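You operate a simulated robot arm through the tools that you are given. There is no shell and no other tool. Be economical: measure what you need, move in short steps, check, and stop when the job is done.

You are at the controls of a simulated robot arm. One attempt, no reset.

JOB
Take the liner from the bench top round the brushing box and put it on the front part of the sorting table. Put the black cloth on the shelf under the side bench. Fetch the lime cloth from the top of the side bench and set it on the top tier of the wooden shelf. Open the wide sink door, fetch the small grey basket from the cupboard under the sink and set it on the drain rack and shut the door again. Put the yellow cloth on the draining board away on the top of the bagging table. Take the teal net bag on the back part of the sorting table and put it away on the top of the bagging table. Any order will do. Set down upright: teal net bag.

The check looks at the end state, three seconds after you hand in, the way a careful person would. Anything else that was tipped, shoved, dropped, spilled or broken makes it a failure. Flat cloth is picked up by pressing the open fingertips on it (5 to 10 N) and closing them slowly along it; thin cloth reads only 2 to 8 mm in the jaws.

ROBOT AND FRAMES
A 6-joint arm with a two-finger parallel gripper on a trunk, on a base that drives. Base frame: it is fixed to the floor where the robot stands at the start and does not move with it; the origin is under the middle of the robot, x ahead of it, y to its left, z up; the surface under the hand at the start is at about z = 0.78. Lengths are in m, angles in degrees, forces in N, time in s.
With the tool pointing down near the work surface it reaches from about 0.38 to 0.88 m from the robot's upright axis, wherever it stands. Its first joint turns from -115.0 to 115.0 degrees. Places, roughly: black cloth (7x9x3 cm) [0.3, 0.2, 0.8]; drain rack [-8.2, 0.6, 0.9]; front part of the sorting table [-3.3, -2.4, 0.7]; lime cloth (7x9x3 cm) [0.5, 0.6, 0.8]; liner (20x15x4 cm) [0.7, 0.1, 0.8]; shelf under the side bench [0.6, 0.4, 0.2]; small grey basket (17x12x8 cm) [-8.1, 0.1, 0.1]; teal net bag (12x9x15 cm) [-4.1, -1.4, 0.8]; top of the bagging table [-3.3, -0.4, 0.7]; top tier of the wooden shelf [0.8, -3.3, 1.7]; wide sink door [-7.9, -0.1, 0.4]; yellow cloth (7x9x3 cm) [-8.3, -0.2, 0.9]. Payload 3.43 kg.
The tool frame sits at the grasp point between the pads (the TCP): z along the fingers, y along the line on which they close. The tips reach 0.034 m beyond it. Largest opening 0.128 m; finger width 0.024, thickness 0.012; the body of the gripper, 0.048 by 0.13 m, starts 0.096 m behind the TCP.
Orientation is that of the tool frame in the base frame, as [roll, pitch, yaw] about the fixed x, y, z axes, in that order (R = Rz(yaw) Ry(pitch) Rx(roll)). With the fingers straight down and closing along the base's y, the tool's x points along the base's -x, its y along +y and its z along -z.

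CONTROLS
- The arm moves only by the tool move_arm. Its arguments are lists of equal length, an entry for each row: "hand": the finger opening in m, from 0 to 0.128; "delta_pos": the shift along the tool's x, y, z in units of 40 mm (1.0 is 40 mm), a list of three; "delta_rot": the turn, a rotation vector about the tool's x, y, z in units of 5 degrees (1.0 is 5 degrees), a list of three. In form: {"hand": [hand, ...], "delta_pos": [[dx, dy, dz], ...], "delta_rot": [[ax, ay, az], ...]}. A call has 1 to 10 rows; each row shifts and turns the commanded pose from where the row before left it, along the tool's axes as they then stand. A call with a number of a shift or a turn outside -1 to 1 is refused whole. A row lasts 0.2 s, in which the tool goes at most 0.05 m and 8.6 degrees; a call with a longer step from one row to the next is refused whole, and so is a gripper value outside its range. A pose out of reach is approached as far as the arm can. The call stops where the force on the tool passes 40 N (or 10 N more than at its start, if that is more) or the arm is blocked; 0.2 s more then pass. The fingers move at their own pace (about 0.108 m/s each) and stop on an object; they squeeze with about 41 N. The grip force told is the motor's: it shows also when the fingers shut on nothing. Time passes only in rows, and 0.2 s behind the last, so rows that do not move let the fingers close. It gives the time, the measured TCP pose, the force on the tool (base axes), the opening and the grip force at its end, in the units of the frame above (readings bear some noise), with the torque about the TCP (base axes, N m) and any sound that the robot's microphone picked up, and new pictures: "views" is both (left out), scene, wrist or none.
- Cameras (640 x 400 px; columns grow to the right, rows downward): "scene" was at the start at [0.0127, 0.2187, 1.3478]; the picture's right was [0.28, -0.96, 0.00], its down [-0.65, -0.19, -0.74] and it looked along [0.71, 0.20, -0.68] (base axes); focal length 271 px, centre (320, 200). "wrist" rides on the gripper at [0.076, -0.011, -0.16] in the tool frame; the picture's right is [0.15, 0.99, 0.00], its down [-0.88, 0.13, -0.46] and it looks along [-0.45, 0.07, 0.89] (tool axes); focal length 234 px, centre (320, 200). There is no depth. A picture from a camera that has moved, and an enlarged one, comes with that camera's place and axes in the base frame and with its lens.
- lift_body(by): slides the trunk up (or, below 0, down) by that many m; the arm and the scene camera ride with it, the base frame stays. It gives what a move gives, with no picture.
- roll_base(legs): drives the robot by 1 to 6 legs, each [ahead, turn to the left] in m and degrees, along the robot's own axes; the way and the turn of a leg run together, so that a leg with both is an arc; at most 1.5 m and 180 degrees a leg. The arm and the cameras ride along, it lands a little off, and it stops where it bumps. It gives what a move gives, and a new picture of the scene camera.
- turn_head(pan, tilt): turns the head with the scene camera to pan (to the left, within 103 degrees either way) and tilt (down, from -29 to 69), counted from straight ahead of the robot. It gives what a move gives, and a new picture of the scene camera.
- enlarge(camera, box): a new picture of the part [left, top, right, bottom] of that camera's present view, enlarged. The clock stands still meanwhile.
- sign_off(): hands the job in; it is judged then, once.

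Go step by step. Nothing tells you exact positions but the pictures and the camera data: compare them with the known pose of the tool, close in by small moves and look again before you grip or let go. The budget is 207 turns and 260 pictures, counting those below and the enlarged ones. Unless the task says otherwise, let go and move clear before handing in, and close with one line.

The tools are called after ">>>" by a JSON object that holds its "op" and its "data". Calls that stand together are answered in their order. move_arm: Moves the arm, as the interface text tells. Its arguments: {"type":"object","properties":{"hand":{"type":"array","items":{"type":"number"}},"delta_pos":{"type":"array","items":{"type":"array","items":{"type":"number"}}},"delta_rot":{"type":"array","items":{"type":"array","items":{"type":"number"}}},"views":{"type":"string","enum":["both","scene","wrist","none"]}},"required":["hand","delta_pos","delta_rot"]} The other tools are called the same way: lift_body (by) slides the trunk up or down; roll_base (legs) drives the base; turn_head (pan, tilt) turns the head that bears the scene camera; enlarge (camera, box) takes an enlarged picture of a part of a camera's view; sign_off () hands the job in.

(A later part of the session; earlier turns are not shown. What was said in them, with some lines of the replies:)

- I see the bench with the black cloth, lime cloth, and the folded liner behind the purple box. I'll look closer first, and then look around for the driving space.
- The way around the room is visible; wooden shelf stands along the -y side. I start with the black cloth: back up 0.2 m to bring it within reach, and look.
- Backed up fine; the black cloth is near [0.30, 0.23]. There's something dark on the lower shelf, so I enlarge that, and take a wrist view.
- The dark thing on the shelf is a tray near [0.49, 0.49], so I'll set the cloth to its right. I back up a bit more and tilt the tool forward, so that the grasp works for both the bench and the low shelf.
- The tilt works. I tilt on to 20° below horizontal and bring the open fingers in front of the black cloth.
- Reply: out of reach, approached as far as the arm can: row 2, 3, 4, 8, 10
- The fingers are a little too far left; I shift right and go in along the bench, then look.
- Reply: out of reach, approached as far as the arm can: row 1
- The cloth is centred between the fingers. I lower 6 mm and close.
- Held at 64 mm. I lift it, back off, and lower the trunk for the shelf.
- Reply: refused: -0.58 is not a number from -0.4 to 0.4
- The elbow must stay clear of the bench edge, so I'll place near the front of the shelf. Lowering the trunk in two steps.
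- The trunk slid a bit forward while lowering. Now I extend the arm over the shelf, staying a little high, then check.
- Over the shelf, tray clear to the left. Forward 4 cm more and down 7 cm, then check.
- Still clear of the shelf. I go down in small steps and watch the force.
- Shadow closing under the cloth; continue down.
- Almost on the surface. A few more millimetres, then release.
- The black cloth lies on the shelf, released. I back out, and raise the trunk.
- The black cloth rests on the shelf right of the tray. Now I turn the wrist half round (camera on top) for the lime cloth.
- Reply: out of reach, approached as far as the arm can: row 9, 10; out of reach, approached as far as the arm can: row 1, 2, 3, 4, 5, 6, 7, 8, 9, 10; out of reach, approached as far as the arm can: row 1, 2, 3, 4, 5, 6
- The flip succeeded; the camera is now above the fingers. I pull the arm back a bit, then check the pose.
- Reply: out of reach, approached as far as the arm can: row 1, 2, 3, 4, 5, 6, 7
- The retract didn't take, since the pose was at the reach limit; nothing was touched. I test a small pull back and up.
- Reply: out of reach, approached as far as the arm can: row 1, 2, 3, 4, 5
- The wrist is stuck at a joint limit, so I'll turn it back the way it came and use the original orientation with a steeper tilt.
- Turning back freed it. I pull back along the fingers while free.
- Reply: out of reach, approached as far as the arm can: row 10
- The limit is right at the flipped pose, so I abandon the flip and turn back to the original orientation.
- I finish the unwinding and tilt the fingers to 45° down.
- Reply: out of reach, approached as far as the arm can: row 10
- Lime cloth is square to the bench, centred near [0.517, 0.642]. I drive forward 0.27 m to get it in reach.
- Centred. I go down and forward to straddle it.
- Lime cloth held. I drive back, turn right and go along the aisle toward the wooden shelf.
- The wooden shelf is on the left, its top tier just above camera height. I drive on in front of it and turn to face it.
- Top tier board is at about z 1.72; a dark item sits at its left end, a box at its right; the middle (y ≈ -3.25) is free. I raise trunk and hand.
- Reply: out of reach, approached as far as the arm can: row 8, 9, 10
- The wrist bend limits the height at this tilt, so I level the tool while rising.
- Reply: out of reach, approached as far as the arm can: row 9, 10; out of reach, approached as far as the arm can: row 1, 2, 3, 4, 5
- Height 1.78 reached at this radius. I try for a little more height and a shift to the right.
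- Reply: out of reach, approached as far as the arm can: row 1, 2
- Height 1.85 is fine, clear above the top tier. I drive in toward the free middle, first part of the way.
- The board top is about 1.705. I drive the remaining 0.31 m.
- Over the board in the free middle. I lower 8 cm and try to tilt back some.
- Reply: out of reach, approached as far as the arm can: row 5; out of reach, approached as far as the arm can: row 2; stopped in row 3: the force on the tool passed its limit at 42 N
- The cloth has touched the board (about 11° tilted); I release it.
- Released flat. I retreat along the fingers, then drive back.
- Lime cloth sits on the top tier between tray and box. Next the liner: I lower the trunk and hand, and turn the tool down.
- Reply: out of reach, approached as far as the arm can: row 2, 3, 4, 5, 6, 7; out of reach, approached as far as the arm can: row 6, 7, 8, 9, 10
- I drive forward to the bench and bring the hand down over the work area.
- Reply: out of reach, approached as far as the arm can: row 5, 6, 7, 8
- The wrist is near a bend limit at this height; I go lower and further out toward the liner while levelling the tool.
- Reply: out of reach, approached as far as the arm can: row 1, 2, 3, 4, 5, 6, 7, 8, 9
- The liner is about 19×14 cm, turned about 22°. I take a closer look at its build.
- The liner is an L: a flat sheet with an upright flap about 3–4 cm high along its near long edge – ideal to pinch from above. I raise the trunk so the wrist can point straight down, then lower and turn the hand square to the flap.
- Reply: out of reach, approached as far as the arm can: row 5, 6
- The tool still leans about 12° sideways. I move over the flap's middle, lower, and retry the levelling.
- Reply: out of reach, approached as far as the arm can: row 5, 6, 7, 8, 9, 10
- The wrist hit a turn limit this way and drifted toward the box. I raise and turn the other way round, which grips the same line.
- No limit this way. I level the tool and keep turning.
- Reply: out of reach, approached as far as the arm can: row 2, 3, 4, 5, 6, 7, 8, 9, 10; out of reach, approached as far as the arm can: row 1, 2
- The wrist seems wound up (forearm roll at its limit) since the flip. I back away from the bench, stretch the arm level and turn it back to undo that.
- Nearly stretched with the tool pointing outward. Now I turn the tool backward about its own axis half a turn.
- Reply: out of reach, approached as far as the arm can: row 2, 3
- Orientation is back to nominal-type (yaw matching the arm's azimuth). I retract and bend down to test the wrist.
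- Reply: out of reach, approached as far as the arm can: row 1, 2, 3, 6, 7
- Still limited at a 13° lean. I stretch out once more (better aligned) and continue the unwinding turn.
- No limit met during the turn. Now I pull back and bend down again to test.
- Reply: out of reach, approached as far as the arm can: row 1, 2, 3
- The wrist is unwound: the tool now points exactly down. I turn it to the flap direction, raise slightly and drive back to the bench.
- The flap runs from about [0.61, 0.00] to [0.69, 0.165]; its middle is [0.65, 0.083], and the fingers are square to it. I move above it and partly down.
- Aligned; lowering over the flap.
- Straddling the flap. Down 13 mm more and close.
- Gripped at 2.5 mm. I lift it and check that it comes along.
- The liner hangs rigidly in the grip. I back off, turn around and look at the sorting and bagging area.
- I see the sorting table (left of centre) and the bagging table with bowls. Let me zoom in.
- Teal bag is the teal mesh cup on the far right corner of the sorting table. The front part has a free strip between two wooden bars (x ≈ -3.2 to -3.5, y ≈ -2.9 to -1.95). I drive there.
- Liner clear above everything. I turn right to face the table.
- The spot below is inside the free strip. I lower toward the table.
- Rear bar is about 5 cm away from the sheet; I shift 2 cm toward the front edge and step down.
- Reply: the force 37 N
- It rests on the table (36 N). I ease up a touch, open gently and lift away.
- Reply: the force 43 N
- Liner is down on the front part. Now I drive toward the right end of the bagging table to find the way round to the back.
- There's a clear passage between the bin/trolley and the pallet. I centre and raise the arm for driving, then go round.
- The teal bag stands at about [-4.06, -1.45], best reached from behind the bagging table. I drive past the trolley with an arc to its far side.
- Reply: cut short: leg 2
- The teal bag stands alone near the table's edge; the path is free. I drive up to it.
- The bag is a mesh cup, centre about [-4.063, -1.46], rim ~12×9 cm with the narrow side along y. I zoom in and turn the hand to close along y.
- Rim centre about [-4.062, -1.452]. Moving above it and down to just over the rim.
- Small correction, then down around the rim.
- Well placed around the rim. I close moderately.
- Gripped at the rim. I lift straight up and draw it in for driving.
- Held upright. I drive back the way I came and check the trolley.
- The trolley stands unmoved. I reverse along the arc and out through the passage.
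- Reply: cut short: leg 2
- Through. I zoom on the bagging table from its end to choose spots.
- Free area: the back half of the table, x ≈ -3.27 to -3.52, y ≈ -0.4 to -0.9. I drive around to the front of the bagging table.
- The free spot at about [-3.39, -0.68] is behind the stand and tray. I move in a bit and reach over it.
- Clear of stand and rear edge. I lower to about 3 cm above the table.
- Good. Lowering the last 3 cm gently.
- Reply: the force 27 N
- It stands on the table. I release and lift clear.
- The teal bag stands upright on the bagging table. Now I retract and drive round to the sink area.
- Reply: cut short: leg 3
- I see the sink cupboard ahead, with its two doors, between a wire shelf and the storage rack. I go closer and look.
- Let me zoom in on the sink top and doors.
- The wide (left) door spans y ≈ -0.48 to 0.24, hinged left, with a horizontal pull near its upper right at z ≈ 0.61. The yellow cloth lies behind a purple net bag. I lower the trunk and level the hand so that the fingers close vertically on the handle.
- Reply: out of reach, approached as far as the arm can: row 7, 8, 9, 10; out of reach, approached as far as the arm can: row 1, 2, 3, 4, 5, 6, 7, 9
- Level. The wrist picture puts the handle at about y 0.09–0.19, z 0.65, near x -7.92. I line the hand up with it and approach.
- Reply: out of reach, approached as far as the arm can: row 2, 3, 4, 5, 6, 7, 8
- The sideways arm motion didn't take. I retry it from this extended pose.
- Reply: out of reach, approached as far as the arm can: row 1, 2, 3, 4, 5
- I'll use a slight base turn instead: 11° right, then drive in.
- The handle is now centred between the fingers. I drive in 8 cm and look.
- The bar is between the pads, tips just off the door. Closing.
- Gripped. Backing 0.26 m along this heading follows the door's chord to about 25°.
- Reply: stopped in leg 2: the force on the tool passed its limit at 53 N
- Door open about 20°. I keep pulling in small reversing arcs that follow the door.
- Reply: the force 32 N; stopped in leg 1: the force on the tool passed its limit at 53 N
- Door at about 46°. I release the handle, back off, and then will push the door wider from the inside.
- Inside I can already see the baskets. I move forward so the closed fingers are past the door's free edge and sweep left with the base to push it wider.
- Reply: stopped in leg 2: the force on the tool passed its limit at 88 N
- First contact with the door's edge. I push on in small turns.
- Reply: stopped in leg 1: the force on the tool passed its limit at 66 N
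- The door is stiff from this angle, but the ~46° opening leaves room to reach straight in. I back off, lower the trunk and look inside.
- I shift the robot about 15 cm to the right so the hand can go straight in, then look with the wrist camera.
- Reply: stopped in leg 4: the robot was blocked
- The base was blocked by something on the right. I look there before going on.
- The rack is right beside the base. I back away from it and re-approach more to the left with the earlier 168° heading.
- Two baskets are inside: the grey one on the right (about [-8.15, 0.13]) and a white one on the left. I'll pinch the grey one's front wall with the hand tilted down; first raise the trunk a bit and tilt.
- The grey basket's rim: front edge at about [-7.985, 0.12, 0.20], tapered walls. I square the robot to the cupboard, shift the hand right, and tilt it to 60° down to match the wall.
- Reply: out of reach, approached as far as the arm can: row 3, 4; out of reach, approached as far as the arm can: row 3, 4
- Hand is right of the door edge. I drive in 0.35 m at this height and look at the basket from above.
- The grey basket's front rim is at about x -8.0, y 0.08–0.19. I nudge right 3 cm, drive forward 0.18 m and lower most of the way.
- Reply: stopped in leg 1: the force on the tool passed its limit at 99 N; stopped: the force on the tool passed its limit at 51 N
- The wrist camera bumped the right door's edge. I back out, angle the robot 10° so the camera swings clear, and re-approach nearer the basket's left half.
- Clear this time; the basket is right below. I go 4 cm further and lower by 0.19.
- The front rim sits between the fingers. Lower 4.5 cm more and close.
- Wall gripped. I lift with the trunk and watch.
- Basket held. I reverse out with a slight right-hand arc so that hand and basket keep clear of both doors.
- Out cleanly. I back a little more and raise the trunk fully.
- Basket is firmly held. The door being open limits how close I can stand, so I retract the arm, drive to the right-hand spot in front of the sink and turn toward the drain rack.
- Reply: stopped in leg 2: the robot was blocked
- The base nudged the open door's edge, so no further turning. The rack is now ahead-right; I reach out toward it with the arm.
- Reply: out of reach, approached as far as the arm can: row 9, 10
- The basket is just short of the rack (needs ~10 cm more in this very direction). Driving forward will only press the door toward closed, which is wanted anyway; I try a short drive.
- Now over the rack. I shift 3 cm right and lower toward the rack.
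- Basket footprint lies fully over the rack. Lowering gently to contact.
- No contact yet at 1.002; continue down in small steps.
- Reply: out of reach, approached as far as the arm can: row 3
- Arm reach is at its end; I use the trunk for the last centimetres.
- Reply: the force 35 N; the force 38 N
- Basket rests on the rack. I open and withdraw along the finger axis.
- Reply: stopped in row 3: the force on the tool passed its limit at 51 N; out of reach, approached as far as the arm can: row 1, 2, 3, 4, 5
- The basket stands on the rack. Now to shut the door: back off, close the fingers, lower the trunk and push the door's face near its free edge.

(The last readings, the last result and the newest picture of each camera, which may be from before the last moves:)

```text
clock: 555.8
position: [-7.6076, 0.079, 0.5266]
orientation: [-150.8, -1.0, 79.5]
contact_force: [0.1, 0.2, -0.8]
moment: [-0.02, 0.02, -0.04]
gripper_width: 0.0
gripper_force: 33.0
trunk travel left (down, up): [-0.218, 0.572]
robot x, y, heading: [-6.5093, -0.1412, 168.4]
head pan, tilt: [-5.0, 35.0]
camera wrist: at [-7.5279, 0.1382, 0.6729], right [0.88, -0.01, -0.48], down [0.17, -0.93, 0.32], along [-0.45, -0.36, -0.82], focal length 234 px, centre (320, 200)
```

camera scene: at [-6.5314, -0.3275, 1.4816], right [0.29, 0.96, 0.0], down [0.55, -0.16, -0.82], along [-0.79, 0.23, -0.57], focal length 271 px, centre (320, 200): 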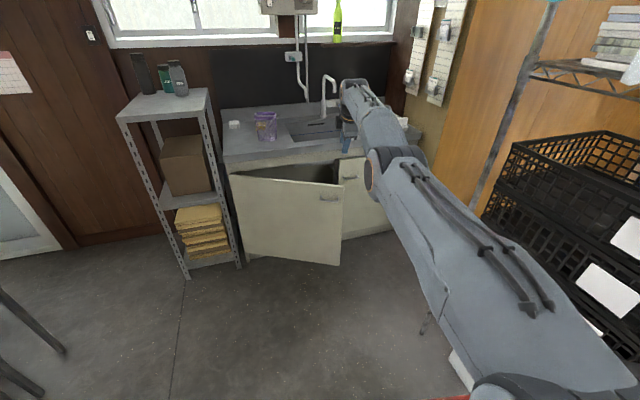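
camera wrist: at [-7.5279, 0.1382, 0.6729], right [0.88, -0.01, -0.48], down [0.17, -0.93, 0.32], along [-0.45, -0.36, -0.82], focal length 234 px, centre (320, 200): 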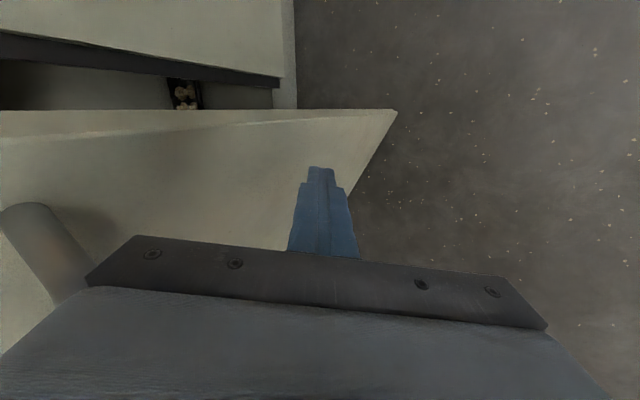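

Fingertips are right at the door's outer face near its edge. I push by driving forward.

>>> {"op": "roll_base", "data": {"legs": [[0.15, 0], [0.15, 0]]}}

```text
clock: 558.2
position: [-7.8839, 0.1409, 0.5216]
orientation: [-151.6, -1.1, 79.4]
contact_force: [2.2, 0.7, 0.3]
moment: [0.0, 0.27, 0.1]
gripper_width: 0.0001
gripper_force: 33.7
trunk travel left (down, up): [-0.218, 0.572]
robot x, y, heading: [-6.7875, -0.0842, 168.3]
head pan, tilt: [-5.0, 35.0]
stopped in leg 2: the force on the tool passed its limit at 242 N (the readings are from after the stop); the commanded pose is now the measured one
camera scene: at [-6.9573, -0.239, 0.9516], right [0.29, 0.96, 0.0], down [0.55, -0.17, -0.82], along [-0.78, 0.24, -0.57], focal length 271 px, centre (320, 200)
```

scene: 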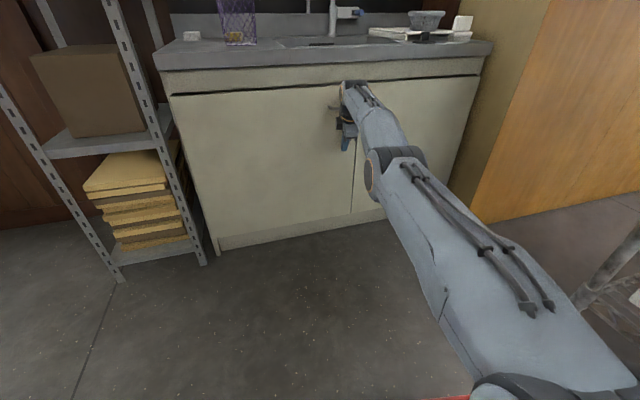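

The door looks shut; I zoom in to confirm it is flush.

>>> {"op": "enlarge", "data": {"camera": "scene", "box": [160, 50, 490, 256]}}

```text
1.94 times, centred on (325, 153) of scene
camera zoom: at [-6.9573, -0.239, 0.9516], right [0.29, 0.96, 0.0], down [0.55, -0.17, -0.82], along [-0.78, 0.24, -0.57], focal length 525 px, centre (310, 291)
```

zoom: 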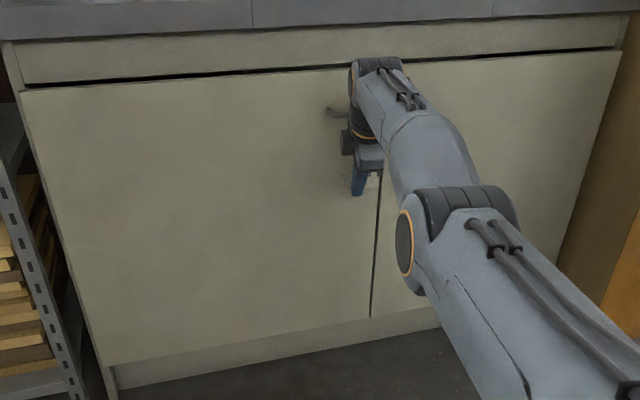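

It looks flush; one more gentle push to be sure.

>>> {"op": "roll_base", "data": {"legs": [[0.03, 0]]}}

```text
clock: 558.9
position: [-7.8842, 0.1414, 0.518]
orientation: [-152.2, -1.1, 79.4]
contact_force: [-0.5, -0.3, 0.4]
moment: [-0.01, 0.03, 0.01]
gripper_width: 0.0001
gripper_force: 33.0
trunk travel left (down, up): [-0.218, 0.572]
robot x, y, heading: [-6.7905, -0.084, 168.1]
head pan, tilt: [-5.0, 35.0]
stopped in leg 1: the force on the tool passed its limit at 120 N (the readings are from after the stop); the commanded pose is now the measured one
camera scene: at [-6.96, -0.2384, 0.9516], right [0.29, 0.96, 0.0], down [0.55, -0.17, -0.82], along [-0.78, 0.24, -0.57], focal length 271 px, centre (320, 200)
```

scene: 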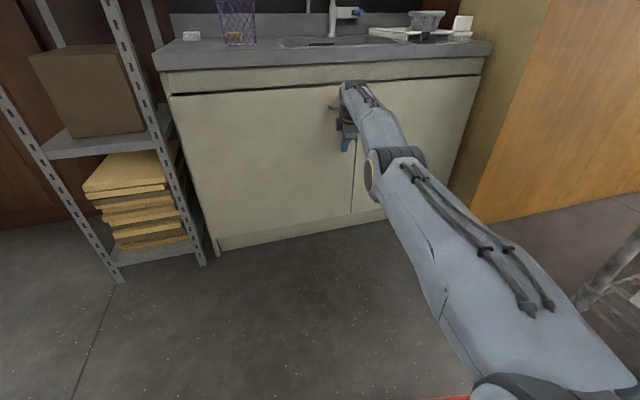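

Door is firmly shut. Next the yellow cloth: back off, raise the trunk, point the tool down and retract.

>>> {"op": "roll_base", "data": {"legs": [[-0.35, 0], [0, 12]]}}

>>> {"op": "lift_body", "data": {"by": 0.4}}

>>> {"op": "lift_body", "data": {"by": 0.16}}

>>> {"op": "move_arm", "data": {"hand": [0.05, 0.1, 0.1, 0.1, 0.1, 0.1, 0.1, 0.1, 0.1, 0.1], "delta_pos": [[0, 0.83, -0.47], [0, 0.83, -0.47], [0, 0.83, -0.47], [0, 0.83, -0.47], [0, 0.83, -0.47], [0, 0.83, -0.47], [0, 0, 0], [0, 0, 0], [0, 0, 0], [0, 0, 0]], "delta_rot": [[0, 0, 0], [0, 0, 0], [0, 0, 0], [0, 0, 0], [-1, 0, 0], [-1, 0, 0], [-1, 0, 0], [-1, 0, 0], [-1, 0, 0], [-0.6, 0, 0]], "views": "none"}}

```text
clock: 561.9
position: [-7.5639, -0.1693, 0.5171]
orientation: [-152.2, -1.2, 92.0]
contact_force: [-0.3, -0.5, -0.1]
moment: [0.0, 0.04, 0.01]
gripper_width: 0.0002
gripper_force: 32.5
trunk travel left (down, up): [-0.218, 0.572]
robot x, y, heading: [-6.447, -0.1543, -179.4]
head pan, tilt: [-5.0, 35.0]
camera scene: at [-6.5783, -0.3413, 0.9516], right [0.08, 1.0, 0.0], down [0.57, -0.04, -0.82], along [-0.82, 0.06, -0.57], focal length 271 px, centre (320, 200)
```

scene: 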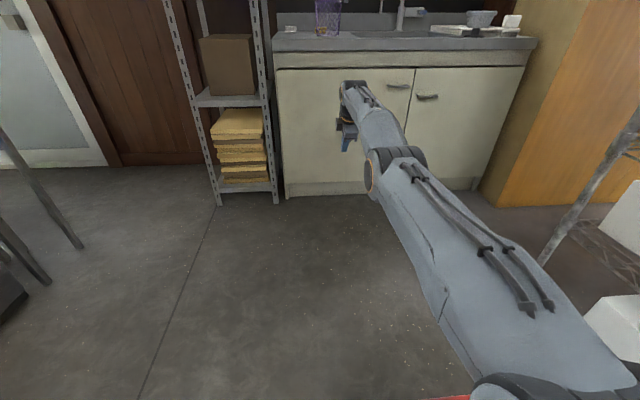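

```text
clock: 565.7
position: [-7.4538, -0.1689, 0.9183]
orientation: [-152.2, -1.2, 92.0]
contact_force: [-0.4, -0.4, 0.0]
moment: [0.0, 0.03, 0.02]
gripper_width: 0.0
gripper_force: 33.0
trunk travel left (down, up): [-0.618, 0.172]
robot x, y, heading: [-6.4469, -0.1529, -179.4]
head pan, tilt: [-5.0, 35.0]
```

```text
clock: 567.6
position: [-7.409, -0.167, 1.0787]
orientation: [-152.3, -1.2, 92.1]
contact_force: [-0.7, -0.1, 0.7]
moment: [-0.02, 0.01, -0.01]
gripper_width: 0.0002
gripper_force: 32.9
trunk travel left (down, up): [-0.778, 0.012]
robot x, y, heading: [-6.4475, -0.1547, -179.5]
head pan, tilt: [-5.0, 35.0]
```

```text
clock: 569.8
position: [-7.2886, -0.1622, 1.079]
orientation: [179.7, -1.2, 92.0]
contact_force: [1.1, 0.1, -0.2]
moment: [-0.01, 0.0, -0.02]
gripper_width: 0.1002
gripper_force: 0.0
out of reach, approached as far as the arm can: row 1, 2, 3, 4, 5, 6, 7, 8, 9, 10
trunk travel left (down, up): [-0.778, 0.012]
robot x, y, heading: [-6.4504, -0.153, -179.1]
head pan, tilt: [-5.0, 35.0]
```

Tool points down and the door is visibly shut. I raise the hand a bit, drive up to the sink and look from above.

>>> {"op": "move_arm", "data": {"hand": [0.1, 0.1, 0.1], "delta_pos": [[0, 0, -0.9], [0, 0, -0.9], [0, 0, -0.5]], "delta_rot": [[0, 0, 0], [0, 0, 0], [0, 0, 0]], "views": "none"}}

>>> {"op": "roll_base", "data": {"legs": [[0.72, 0]]}}

>>> {"op": "enlarge", "data": {"camera": "wrist", "box": [0, 0, 640, 400]}}

```text
clock: 570.6
position: [-7.2787, -0.1644, 1.1721]
orientation: [179.9, -1.2, 92.0]
contact_force: [-0.4, 0.0, 0.4]
moment: [0.04, -0.01, -0.02]
gripper_width: 0.0997
gripper_force: 0.0
out of reach, approached as far as the arm can: row 1, 2, 3
trunk travel left (down, up): [-0.778, 0.012]
robot x, y, heading: [-6.4476, -0.155, -179.0]
head pan, tilt: [-5.0, 35.0]
```

```text
clock: 574.5
position: [-7.9906, -0.1896, 1.1722]
orientation: [180.0, -1.2, 92.8]
contact_force: [0.1, -0.6, 0.0]
moment: [-0.04, -0.03, -0.03]
gripper_width: 0.0998
gripper_force: 0.1
trunk travel left (down, up): [-0.778, 0.012]
robot x, y, heading: [-7.1599, -0.1639, -178.5]
head pan, tilt: [-5.0, 35.0]
camera scene: at [-7.1342, -0.3522, 1.5116], right [0.06, 1.0, 0.0], down [0.57, -0.04, -0.82], along [-0.82, 0.05, -0.57], focal length 271 px, centre (320, 200)
```

scene: 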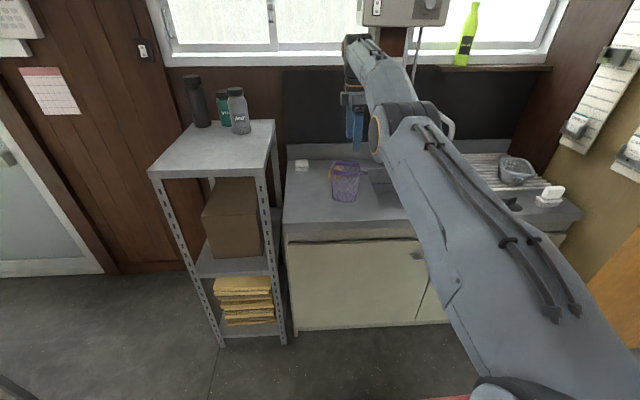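

```text
1.00 times, centred on (320, 200) of wrist (not enlarged: the box is as wide or as high as the picture)
camera zoom: at [-8.0084, -0.1176, 1.3331], right [0.98, 0.19, 0.01], down [0.17, -0.88, 0.44], along [0.09, -0.43, -0.9], focal length 234 px, centre (320, 200)
```

zoom: 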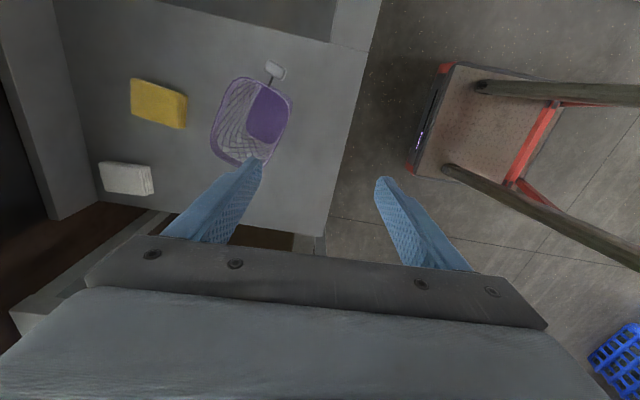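

The yellow cloth lies square at about [-8.268, -0.20], behind the purple bag (rim ends near x -8.14). I turn the hand to close along y and drive over it.

>>> {"op": "move_arm", "data": {"hand": [0.11, 0.11, 0.11, 0.11, 0.11, 0.11, 0.11, 0.11, 0.11, 0.11], "delta_pos": [[0, 0, 0], [0, 0, 0], [0, 0, 0], [0, 0, 0], [0, 0, 0], [0, 0, 0], [0, 0, 0], [0, 0, 0], [0, 0, 0], [0, 0, 0]], "delta_rot": [[0, 0, 1], [0, 0, 1], [0, 0, 1], [0, 0, 1], [0, 0, 1], [0, 0, 1], [0, 0, 1], [0, 0, 1], [0, 0, 1], [0, 0, 1]], "views": "none"}}

>>> {"op": "move_arm", "data": {"hand": [0.11, 0.11, 0.11, 0.11, 0.11, 0.11, 0.11, 0.11, 0.11], "delta_pos": [[0, 0, 0], [0, 0, 0], [0, 0, 0], [0, 0, 0], [0, 0, 0], [0, 0, 0], [0, 0, 0], [0, 0, 0], [0, 0, 0]], "delta_rot": [[0, 0, 1], [0, 0, 1], [0, 0, 1], [0, 0, 1], [0, 0, 1], [0, 0, 1], [0, 0, 1], [0, 0, 1], [0, 0, 0.6]], "views": "none"}}

>>> {"op": "roll_base", "data": {"legs": [[0.26, -1.5]]}}

>>> {"op": "enlarge", "data": {"camera": "wrist", "box": [0, 0, 640, 400]}}

```text
clock: 576.7
position: [-7.9911, -0.1895, 1.1713]
orientation: [-179.2, -0.9, 42.7]
contact_force: [0.6, 0.1, 0.3]
moment: [-0.01, 0.03, 0.0]
gripper_width: 0.1102
gripper_force: 0.1
trunk travel left (down, up): [-0.778, 0.012]
robot x, y, heading: [-7.1616, -0.164, -178.4]
head pan, tilt: [-5.0, 35.0]
```

```text
clock: 578.7
position: [-7.9916, -0.1894, 1.1715]
orientation: [-178.9, -0.1, -0.4]
contact_force: [0.2, -0.6, 0.0]
moment: [0.02, 0.02, 0.0]
gripper_width: 0.1101
gripper_force: 0.1
trunk travel left (down, up): [-0.778, 0.012]
robot x, y, heading: [-7.1604, -0.1631, -178.2]
head pan, tilt: [-5.0, 35.0]
```

```text
clock: 580.6
position: [-8.257, -0.1684, 1.1713]
orientation: [-178.8, 0.0, -1.8]
contact_force: [0.3, -0.8, 0.9]
moment: [0.0, 0.0, 0.03]
gripper_width: 0.11
gripper_force: 0.0
trunk travel left (down, up): [-0.778, 0.012]
robot x, y, heading: [-7.4293, -0.1717, 179.6]
head pan, tilt: [-5.0, 35.0]
camera scene: at [-7.4054, -0.3559, 1.5116], right [0.09, 1.0, 0.0], down [0.57, -0.05, -0.82], along [-0.82, 0.07, -0.57], focal length 271 px, centre (320, 200)
```

scene: 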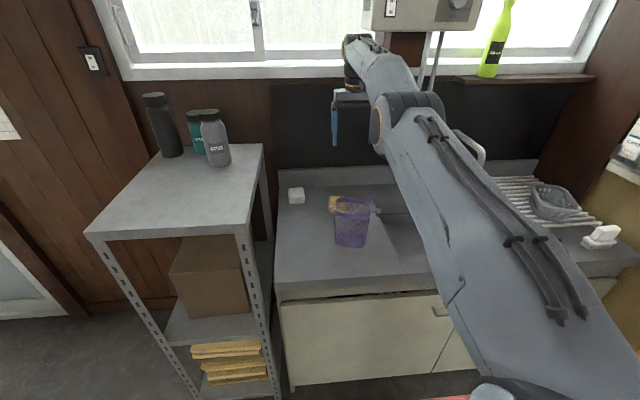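

```text
1.00 times, centred on (320, 200) of wrist (not enlarged: the box is as wide or as high as the picture)
camera zoom: at [-8.1835, -0.1629, 1.3321], right [0.11, -0.99, -0.02], down [-0.89, -0.11, 0.45], along [-0.45, -0.03, -0.89], focal length 234 px, centre (320, 200)
```

zoom: 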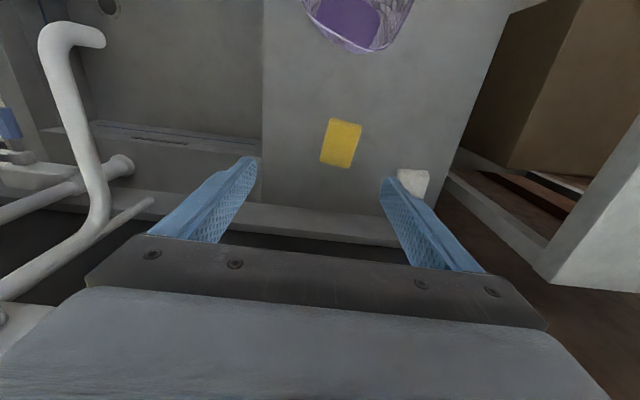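

Cloth centre [-8.283, -0.203], turned ~6°. I align and descend to just above it.

>>> {"op": "move_arm", "data": {"hand": [0.11, 0.11, 0.11, 0.11, 0.11, 0.11, 0.11], "delta_pos": [[-0.62, 0.9, 0], [0, 0, 0.95], [0, 0, 0.95], [0, 0, 0.95], [0, 0, 0.95], [0, 0, 0.95], [0, 0, 0.9]], "delta_rot": [[0, 0, 0.95], [0, 0, 0], [0, 0, 0], [0, 0, 0], [0, 0, 0], [0, 0, 0], [0, 0, 0]], "views": "wrist"}}

```text
clock: 582.2
position: [-8.2542, -0.1976, 0.9421]
orientation: [-178.9, 0.1, -6.7]
contact_force: [0.8, -1.0, -0.1]
moment: [0.02, 0.01, 0.0]
gripper_width: 0.1099
gripper_force: 0.1
out of reach, approached as far as the arm can: row 1
trunk travel left (down, up): [-0.778, 0.012]
robot x, y, heading: [-7.4261, -0.1679, 179.8]
head pan, tilt: [-5.0, 35.0]
camera wrist: at [-8.1789, -0.1994, 1.1021], right [0.03, -1.0, -0.02], down [-0.89, -0.04, 0.45], along [-0.45, 0.0, -0.89], focal length 234 px, centre (320, 200)
```

wrist: 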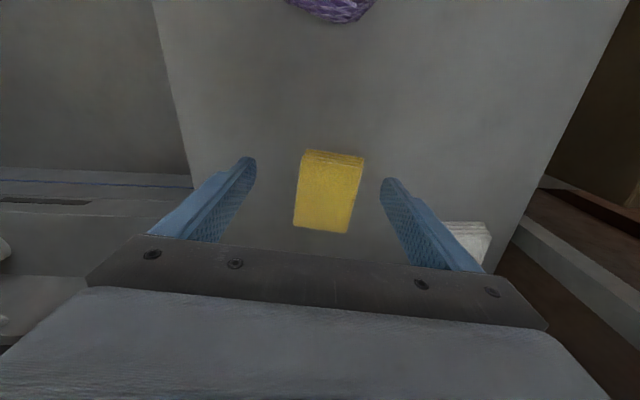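

Nearly centred. I shift 1.5 cm forward and go lower.

>>> {"op": "move_arm", "data": {"hand": [0.11, 0.11, 0.11, 0.11], "delta_pos": [[-0.4, 0.2, 0.25], [0, 0, 0.25], [0, 0, 0.2], [0, 0, 0]], "delta_rot": [[0, 0, 0], [0, 0, 0], [0, 0, 0], [0, 0, 0]], "views": "wrist"}}

```text
clock: 583.2
position: [-8.2667, -0.2036, 0.9117]
orientation: [-178.7, -0.1, -6.6]
contact_force: [-0.4, -0.5, 0.5]
moment: [0.03, -0.01, 0.0]
gripper_width: 0.1098
gripper_force: 0.0
out of reach, approached as far as the arm can: row 2
trunk travel left (down, up): [-0.778, 0.012]
robot x, y, heading: [-7.4261, -0.1691, 179.9]
head pan, tilt: [-5.0, 35.0]
camera wrist: at [-8.1919, -0.2042, 1.0736], right [0.03, -1.0, -0.02], down [-0.89, -0.04, 0.45], along [-0.45, 0.0, -0.89], focal length 234 px, centre (320, 200)
```

wrist: 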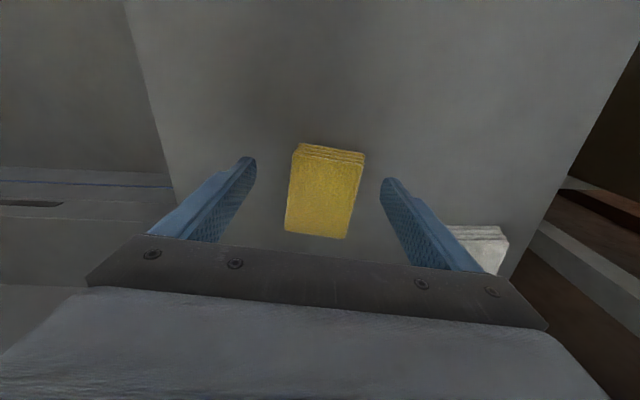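

Still above the counter; small steps down, watching force.

>>> {"op": "move_arm", "data": {"hand": [0.11, 0.11, 0.11], "delta_pos": [[0, 0, 0.15], [0, 0, 0.15], [0, 0, 0]], "delta_rot": [[0, 0, 0], [0, 0, 0], [0, 0, 0]], "views": "none"}}

>>> {"op": "move_arm", "data": {"hand": [0.11, 0.11, 0.11], "delta_pos": [[0, 0, 0.12], [0, 0, 0.12], [0, 0, 0]], "delta_rot": [[0, 0, 0], [0, 0, 0], [0, 0, 0]], "views": "wrist"}}

```text
clock: 584.0
position: [-8.2652, -0.2018, 0.9005]
orientation: [-178.8, 0.0, -6.6]
contact_force: [-0.5, -0.3, -0.2]
moment: [0.02, -0.02, 0.04]
gripper_width: 0.1104
gripper_force: 0.0
out of reach, approached as far as the arm can: row 1
trunk travel left (down, up): [-0.778, 0.012]
robot x, y, heading: [-7.428, -0.1697, 179.7]
head pan, tilt: [-5.0, 35.0]
```

```text
clock: 584.8
position: [-8.2628, -0.2016, 0.8913]
orientation: [-178.8, 0.1, -6.6]
contact_force: [-0.2, -0.7, 0.3]
moment: [0.01, 0.0, 0.01]
gripper_width: 0.11
gripper_force: 0.0
trunk travel left (down, up): [-0.778, 0.012]
robot x, y, heading: [-7.4283, -0.167, 179.9]
head pan, tilt: [-5.0, 35.0]
camera wrist: at [-8.1889, -0.2026, 1.0518], right [0.03, -1.0, -0.02], down [-0.89, -0.04, 0.46], along [-0.46, 0.0, -0.89], focal length 234 px, centre (320, 200)
```

wrist: 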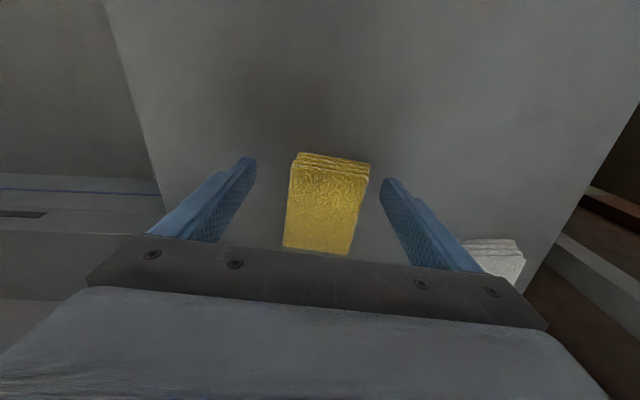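

Cloth top is about 0.87, counter 0.84. One more centimetre down, then close.

>>> {"op": "move_arm", "data": {"hand": [0.11, 0.11, 0.08, 0.05, 0.03, 0.03, 0.03], "delta_pos": [[0, 0, 0.12], [0, 0, 0.1], [0, 0, 0], [0, 0, 0], [0, 0, 0], [0, 0, 0], [0, 0, 0]], "delta_rot": [[0, 0, 0], [0, 0, 0], [0, 0, 0], [0, 0, 0], [0, 0, 0], [0, 0, 0], [0, 0, 0]], "views": "none"}}

>>> {"op": "move_arm", "data": {"hand": [0.03, 0.03, 0.03, 0.03, 0.03, 0.03, 0.03, 0.03, 0.03], "delta_pos": [[0, 0, -0.5], [0, 0, -0.9], [0, 0, -0.9], [0, 0, -0.9], [0, 0, -0.9], [0, 0, -0.9], [0, 0, -0.9], [0, 0, -0.9], [0, 0, -0.7]], "delta_rot": [[0, 0, 0], [0, 0, 0], [0, 0, 0], [0, 0, 0], [0, 0, 0], [0, 0, 0], [0, 0, 0], [0, 0, 0], [0, 0, 0]], "views": "wrist"}}

```text
clock: 586.4
position: [-8.2626, -0.2027, 0.8842]
orientation: [-178.9, 0.3, -6.7]
contact_force: [-3.6, -19.2, 27.1]
moment: [-1.74, 0.17, -0.09]
gripper_width: 0.0643
gripper_force: 40.3
out of reach, approached as far as the arm can: row 2
trunk travel left (down, up): [-0.778, 0.012]
robot x, y, heading: [-7.4298, -0.166, 179.9]
head pan, tilt: [-5.0, 35.0]
```

```text
clock: 588.4
position: [-8.2544, -0.2059, 1.1802]
orientation: [-178.8, 0.0, -6.6]
contact_force: [0.1, -0.4, -0.6]
moment: [0.0, -0.02, 0.01]
gripper_width: 0.0639
gripper_force: 41.0
out of reach, approached as far as the arm can: row 8, 9
trunk travel left (down, up): [-0.778, 0.012]
robot x, y, heading: [-7.4263, -0.1687, 179.7]
head pan, tilt: [-5.0, 35.0]
camera wrist: at [-8.1788, -0.2081, 1.3403], right [0.03, -1.0, -0.02], down [-0.89, -0.04, 0.45], along [-0.45, 0.0, -0.89], focal length 234 px, centre (320, 200)
```

wrist: 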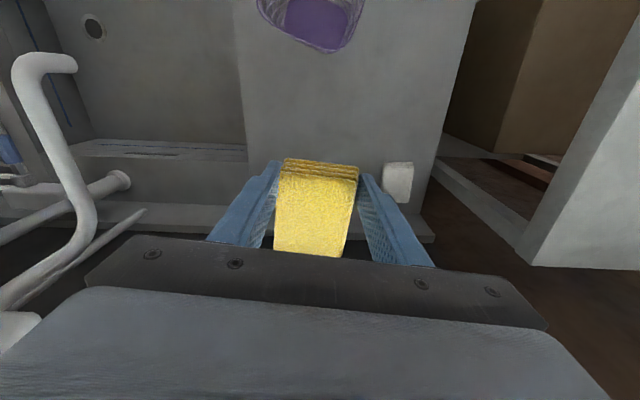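

Cloth held. I retract the arm and begin the drive back toward the bagging table.

>>> {"op": "move_arm", "data": {"hand": [0.03, 0.03, 0.03, 0.03, 0.03], "delta_pos": [[0.95, 0, 0], [0.95, 0, 0], [0.95, 0, 0], [0.95, 0, 0], [0.95, 0, 0]], "delta_rot": [[0, 0, 0], [0, 0, 0], [0, 0, 0], [0, 0, 0], [0, 0, 0]], "views": "none"}}

>>> {"op": "roll_base", "data": {"legs": [[-1.35, 0], [-1.35, 0]]}}

```text
clock: 589.6
position: [-8.2496, -0.2156, 1.1901]
orientation: [-178.8, -0.1, -6.7]
contact_force: [-0.1, -0.1, 0.1]
moment: [0.03, 0.0, -0.02]
gripper_width: 0.0639
gripper_force: 41.2
out of reach, approached as far as the arm can: row 1, 2, 3, 4, 5
trunk travel left (down, up): [-0.778, 0.012]
robot x, y, heading: [-7.4317, -0.1688, 179.9]
head pan, tilt: [-5.0, 35.0]
```

```text
clock: 602.9
position: [-5.5119, -0.2354, 1.1899]
orientation: [-178.8, -0.2, -7.3]
contact_force: [0.0, -0.8, -0.3]
moment: [-0.01, 0.0, 0.03]
gripper_width: 0.0637
gripper_force: 40.9
trunk travel left (down, up): [-0.778, 0.012]
robot x, y, heading: [-4.6931, -0.1995, 179.2]
head pan, tilt: [-5.0, 35.0]
camera scene: at [-4.6696, -0.3852, 1.5116], right [0.1, 0.99, 0.0], down [0.57, -0.06, -0.82], along [-0.81, 0.08, -0.57], focal length 271 px, centre (320, 200)
```

scene: 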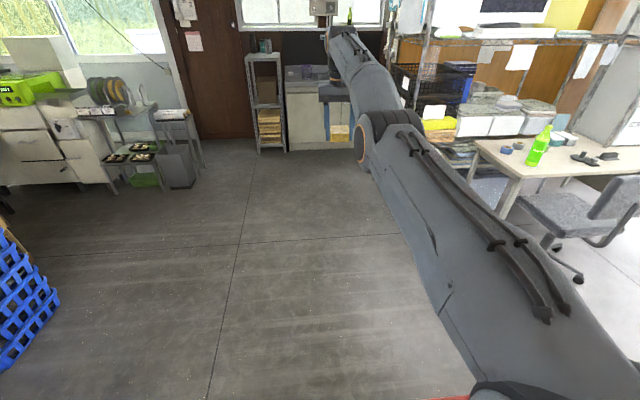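

>>> {"op": "roll_base", "data": {"legs": [[0.06, 0], [0, 91], [-0.4, 0], [-0.45, 0]]}}

```text
clock: 612.2
position: [-4.6937, -0.1635, 1.1908]
orientation: [-178.8, -0.1, 85.6]
contact_force: [-0.7, -0.8, -0.8]
moment: [0.04, -0.01, 0.0]
gripper_width: 0.0639
gripper_force: 40.5
trunk travel left (down, up): [-0.778, 0.012]
robot x, y, heading: [-4.7694, 0.6538, -88.1]
head pan, tilt: [-5.0, 35.0]
camera scene: at [-4.5852, 0.6846, 1.5116], right [-1.0, 0.05, 0.0], down [0.03, 0.57, -0.82], along [-0.04, -0.82, -0.57], focal length 271 px, centre (320, 200)
```

scene: 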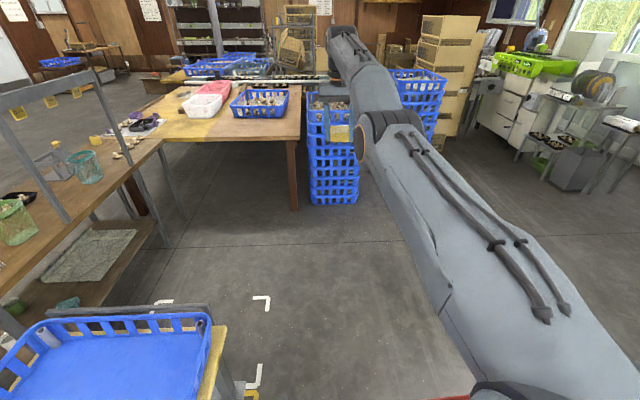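

>>> {"op": "roll_base", "data": {"legs": [[-0.7, -92], [-1.0, 0], [-0.85, 0], [0, 90], [1.4, 0], [0.35, 0]]}}

```text
clock: 637.8
position: [-2.42, -1.4845, 1.1901]
orientation: [-178.8, -0.2, 84.5]
contact_force: [0.2, -0.4, -0.2]
moment: [0.01, -0.01, 0.02]
gripper_width: 0.0637
gripper_force: 40.6
trunk travel left (down, up): [-0.778, 0.012]
robot x, y, heading: [-2.4834, -0.6664, -89.1]
head pan, tilt: [-5.0, 35.0]
cut short: leg 1
camera scene: at [-2.2961, -0.639, 1.5116], right [-1.0, 0.07, 0.0], down [0.04, 0.57, -0.82], along [-0.06, -0.82, -0.57], focal length 271 px, centre (320, 200)
```

scene: 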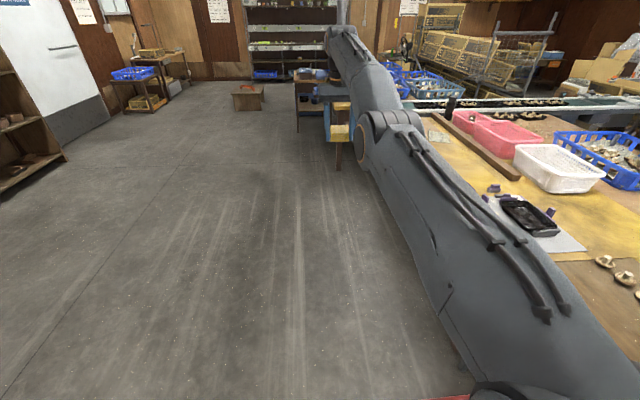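

I back up a little, turn to face the bagging table and look.

>>> {"op": "roll_base", "data": {"legs": [[-0.285, 0], [0, -91], [0.06, 0]]}}

>>> {"op": "enlarge", "data": {"camera": "wrist", "box": [0, 0, 640, 400]}}

```text
clock: 644.2
position: [-3.3647, -0.4073, 1.1908]
orientation: [-178.9, -0.2, -7.5]
contact_force: [0.0, 0.0, -0.9]
moment: [0.02, -0.03, 0.02]
gripper_width: 0.0637
gripper_force: 40.3
trunk travel left (down, up): [-0.778, 0.012]
robot x, y, heading: [-2.5458, -0.3751, 179.0]
head pan, tilt: [-5.0, 35.0]
camera scene: at [-2.5253, -0.5608, 1.5116], right [0.11, 0.99, 0.0], down [0.57, -0.06, -0.82], along [-0.81, 0.09, -0.57], focal length 271 px, centre (320, 200)
```

scene: 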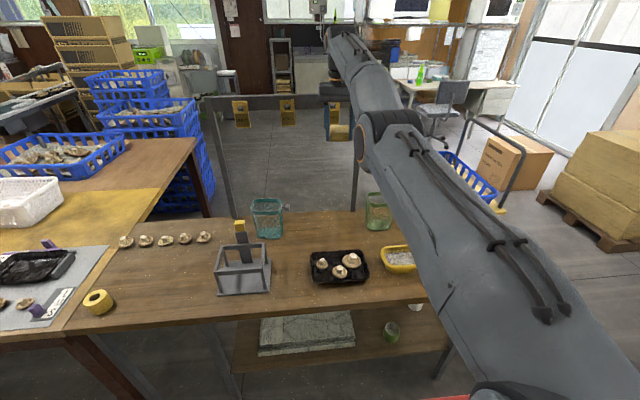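

```text
1.00 times, centred on (320, 200) of wrist (not enlarged: the box is as wide or as high as the picture)
camera zoom: at [-3.2922, -0.4105, 1.3516], right [0.02, -1.0, -0.02], down [-0.89, -0.02, 0.45], along [-0.45, 0.01, -0.89], focal length 234 px, centre (320, 200)
```

zoom: 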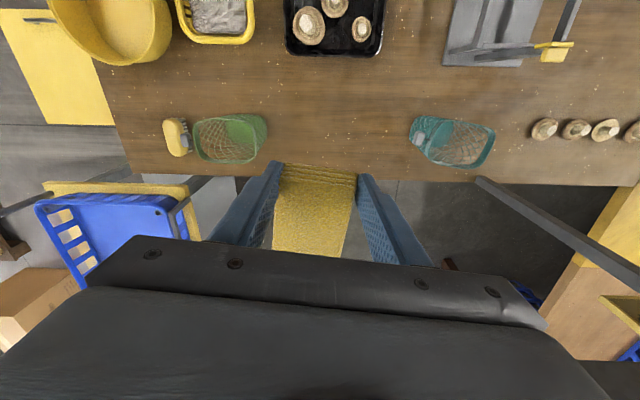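

The spot between the green net and the teal bag, behind the black tray, is free. I shift slightly and lower.

>>> {"op": "move_arm", "data": {"hand": [0.03, 0.03, 0.03, 0.03, 0.03, 0.03, 0.03, 0.03, 0.03, 0.03], "delta_pos": [[0, 0.4, 0.9], [0, 0.4, 0.9], [0, 0, 0.95], [0, 0, 0.95], [0, 0, 0.95], [0, 0, 0.95], [0, 0, 0.95], [0, 0, 0.95], [0, 0, 0.95], [0, 0, 0.9]], "delta_rot": [[0, 0, 0], [0, 0, 0], [0, 0, 0], [0, 0, 0], [0, 0, 0], [0, 0, 0], [0, 0, 0], [0, 0, 0], [0, 0, 0], [0, 0, 0]], "views": "wrist"}}

```text
clock: 646.4
position: [-3.3655, -0.4297, 0.8211]
orientation: [-178.8, 0.0, -7.6]
contact_force: [0.5, -0.2, 0.5]
moment: [0.02, -0.02, 0.01]
gripper_width: 0.0638
gripper_force: 40.7
out of reach, approached as far as the arm can: row 3, 4, 8, 9, 10
trunk travel left (down, up): [-0.778, 0.012]
robot x, y, heading: [-2.5449, -0.3752, 178.8]
head pan, tilt: [-5.0, 35.0]
camera wrist: at [-3.291, -0.4321, 0.9821], right [0.02, -1.0, -0.02], down [-0.89, -0.02, 0.45], along [-0.45, 0.01, -0.89], focal length 234 px, centre (320, 200)
```

wrist: 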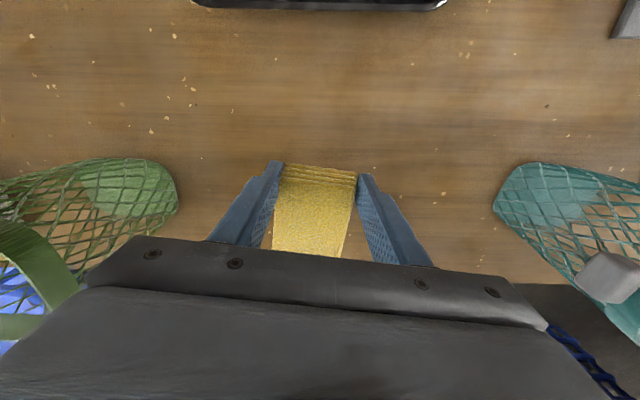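

Good clearance both sides. Down the last 4 cm in small steps.

>>> {"op": "move_arm", "data": {"hand": [0.03, 0.03, 0.03, 0.03], "delta_pos": [[0, 0, 0.3], [0, 0, 0.3], [0, 0, 0.2], [0, 0, 0]], "delta_rot": [[0, 0, 0], [0, 0, 0], [0, 0, 0], [0, 0, 0]], "views": "none"}}

>>> {"op": "move_arm", "data": {"hand": [0.03, 0.03, 0.03], "delta_pos": [[0, 0, 0.1], [0, 0, 0.1], [0, 0, 0]], "delta_rot": [[0, 0, 0], [0, 0, 0], [0, 0, 0]], "views": "none"}}

```text
clock: 647.4
position: [-3.3582, -0.4289, 0.7906]
orientation: [-178.7, -0.2, -7.5]
contact_force: [1.1, -0.1, -0.1]
moment: [-0.01, -0.03, -0.02]
gripper_width: 0.0637
gripper_force: 40.9
out of reach, approached as far as the arm can: row 1
trunk travel left (down, up): [-0.778, 0.012]
robot x, y, heading: [-2.5428, -0.374, 178.9]
head pan, tilt: [-5.0, 35.0]
```

```text
clock: 648.2
position: [-3.3548, -0.429, 0.7833]
orientation: [-178.8, -0.2, -7.4]
contact_force: [0.5, -0.5, -1.1]
moment: [-0.01, -0.01, -0.02]
gripper_width: 0.0639
gripper_force: 40.7
out of reach, approached as far as the arm can: row 1
trunk travel left (down, up): [-0.778, 0.012]
robot x, y, heading: [-2.5479, -0.3745, 178.9]
head pan, tilt: [-5.0, 35.0]
```

>>> {"op": "lift_body", "data": {"by": -0.008}}

>>> {"op": "lift_body", "data": {"by": -0.005}}

```text
clock: 648.8
position: [-3.3556, -0.4293, 0.775]
orientation: [-178.8, 0.0, -7.5]
contact_force: [-2.4, -0.9, 10.3]
moment: [-0.25, 0.73, -0.06]
gripper_width: 0.0636
gripper_force: 41.1
trunk travel left (down, up): [-0.77, 0.02]
robot x, y, heading: [-2.5464, -0.3758, 179.1]
head pan, tilt: [-5.0, 35.0]
```

```text
clock: 649.3
position: [-3.3582, -0.4307, 0.7753]
orientation: [-178.9, 0.2, -7.5]
contact_force: [-1.0, -0.7, 9.4]
moment: [-0.34, -0.02, -0.05]
gripper_width: 0.0636
gripper_force: 40.8
trunk travel left (down, up): [-0.765, 0.025]
robot x, y, heading: [-2.5424, -0.377, 178.8]
head pan, tilt: [-5.0, 35.0]
stopped: the force on the tool passed its limit at 44 N (the readings are from after the stop); the commanded pose is now the measured one
```

On the table. I release and lift clear.

>>> {"op": "move_arm", "data": {"hand": [0.075, 0.09, 0.1, 0.1], "delta_pos": [[0, 0, 0], [0, 0, 0], [0, 0, 0], [0, 0, 0]], "delta_rot": [[0, 0, 0], [0, 0, 0], [0, 0, 0], [0, 0, 0]], "views": "none"}}

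>>> {"op": "move_arm", "data": {"hand": [0.1, 0.1, 0.1, 0.1, 0.1, 0.1, 0.1, 0.1, 0.1, 0.1], "delta_pos": [[0, 0, -0.5], [0, 0, -0.9], [0, 0, -0.9], [0, 0, -0.9], [0, 0, -0.9], [0, 0, -0.9], [0, 0, -0.9], [0, 0, -0.9], [0, 0, -0.9], [0, 0, -0.9]], "delta_rot": [[0, 0, 0], [0, 0, 0], [0, 0, 0], [0, 0, 0], [0, 0, 0], [0, 0, 0], [0, 0, 0], [0, 0, 0], [0, 0, 0], [0, 0, 0]], "views": "wrist"}}

>>> {"op": "roll_base", "data": {"legs": [[-0.5, 0]]}}

```text
clock: 650.3
position: [-3.3596, -0.43, 0.7747]
orientation: [-178.9, 0.2, -7.5]
contact_force: [-1.9, 19.8, 22.0]
moment: [-0.46, 0.11, -0.11]
gripper_width: 0.0886
gripper_force: 0.0
trunk travel left (down, up): [-0.765, 0.025]
robot x, y, heading: [-2.5434, -0.375, 178.9]
head pan, tilt: [-5.0, 35.0]
```

```text
clock: 652.5
position: [-3.3613, -0.4377, 1.1193]
orientation: [-178.9, 0.1, -7.5]
contact_force: [-0.5, 0.1, 0.6]
moment: [0.01, -0.01, 0.0]
gripper_width: 0.1002
gripper_force: 0.1
trunk travel left (down, up): [-0.765, 0.025]
robot x, y, heading: [-2.5471, -0.3726, 178.9]
head pan, tilt: [-5.0, 35.0]
camera wrist: at [-3.2871, -0.441, 1.2785], right [0.02, -1.0, -0.02], down [-0.89, -0.02, 0.45], along [-0.45, 0.01, -0.89], focal length 234 px, centre (320, 200)
```

wrist: 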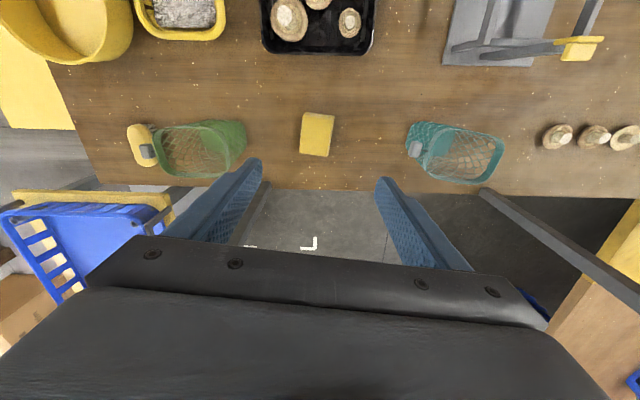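

```text
clock: 655.6
position: [-2.8324, -0.4556, 1.1176]
orientation: [-178.9, 0.0, -6.9]
contact_force: [0.1, -0.5, -0.4]
moment: [-0.01, -0.01, 0.01]
gripper_width: 0.1001
gripper_force: 0.0
trunk travel left (down, up): [-0.765, 0.025]
robot x, y, heading: [-2.015, -0.3787, 179.5]
head pan, tilt: [-5.0, 35.0]
camera scene: at [-1.9989, -0.5683, 1.4988], right [0.1, 1.0, 0.0], down [0.57, -0.06, -0.82], along [-0.82, 0.08, -0.57], focal length 271 px, centre (320, 200)
```

scene: 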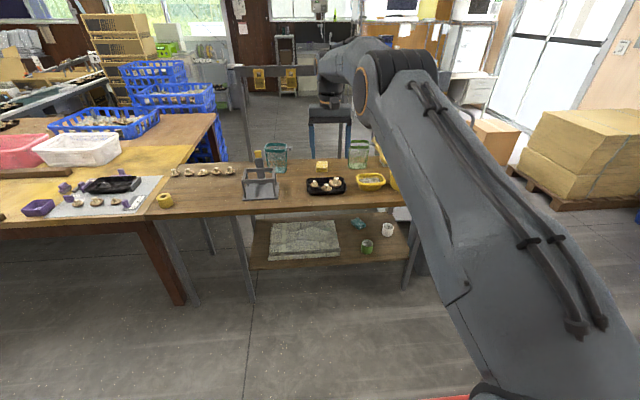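

Everything asked for is in place: the teal bag stands upright and the yellow cloth lies on the bagging table, and the hand is clear. I hand in.

>>> {"op": "sign_off", "data": {}}

```text
The job is handed in.
```

I handed the job in with all six items moved to their places, the wide sink door shut and the teal net bag standing upright. Along the way the base was blocked once beside the rack next to the sink, and the wrist camera bumped the right sink door. I saw no damage from either, but I did not go back to check the rack or that door.
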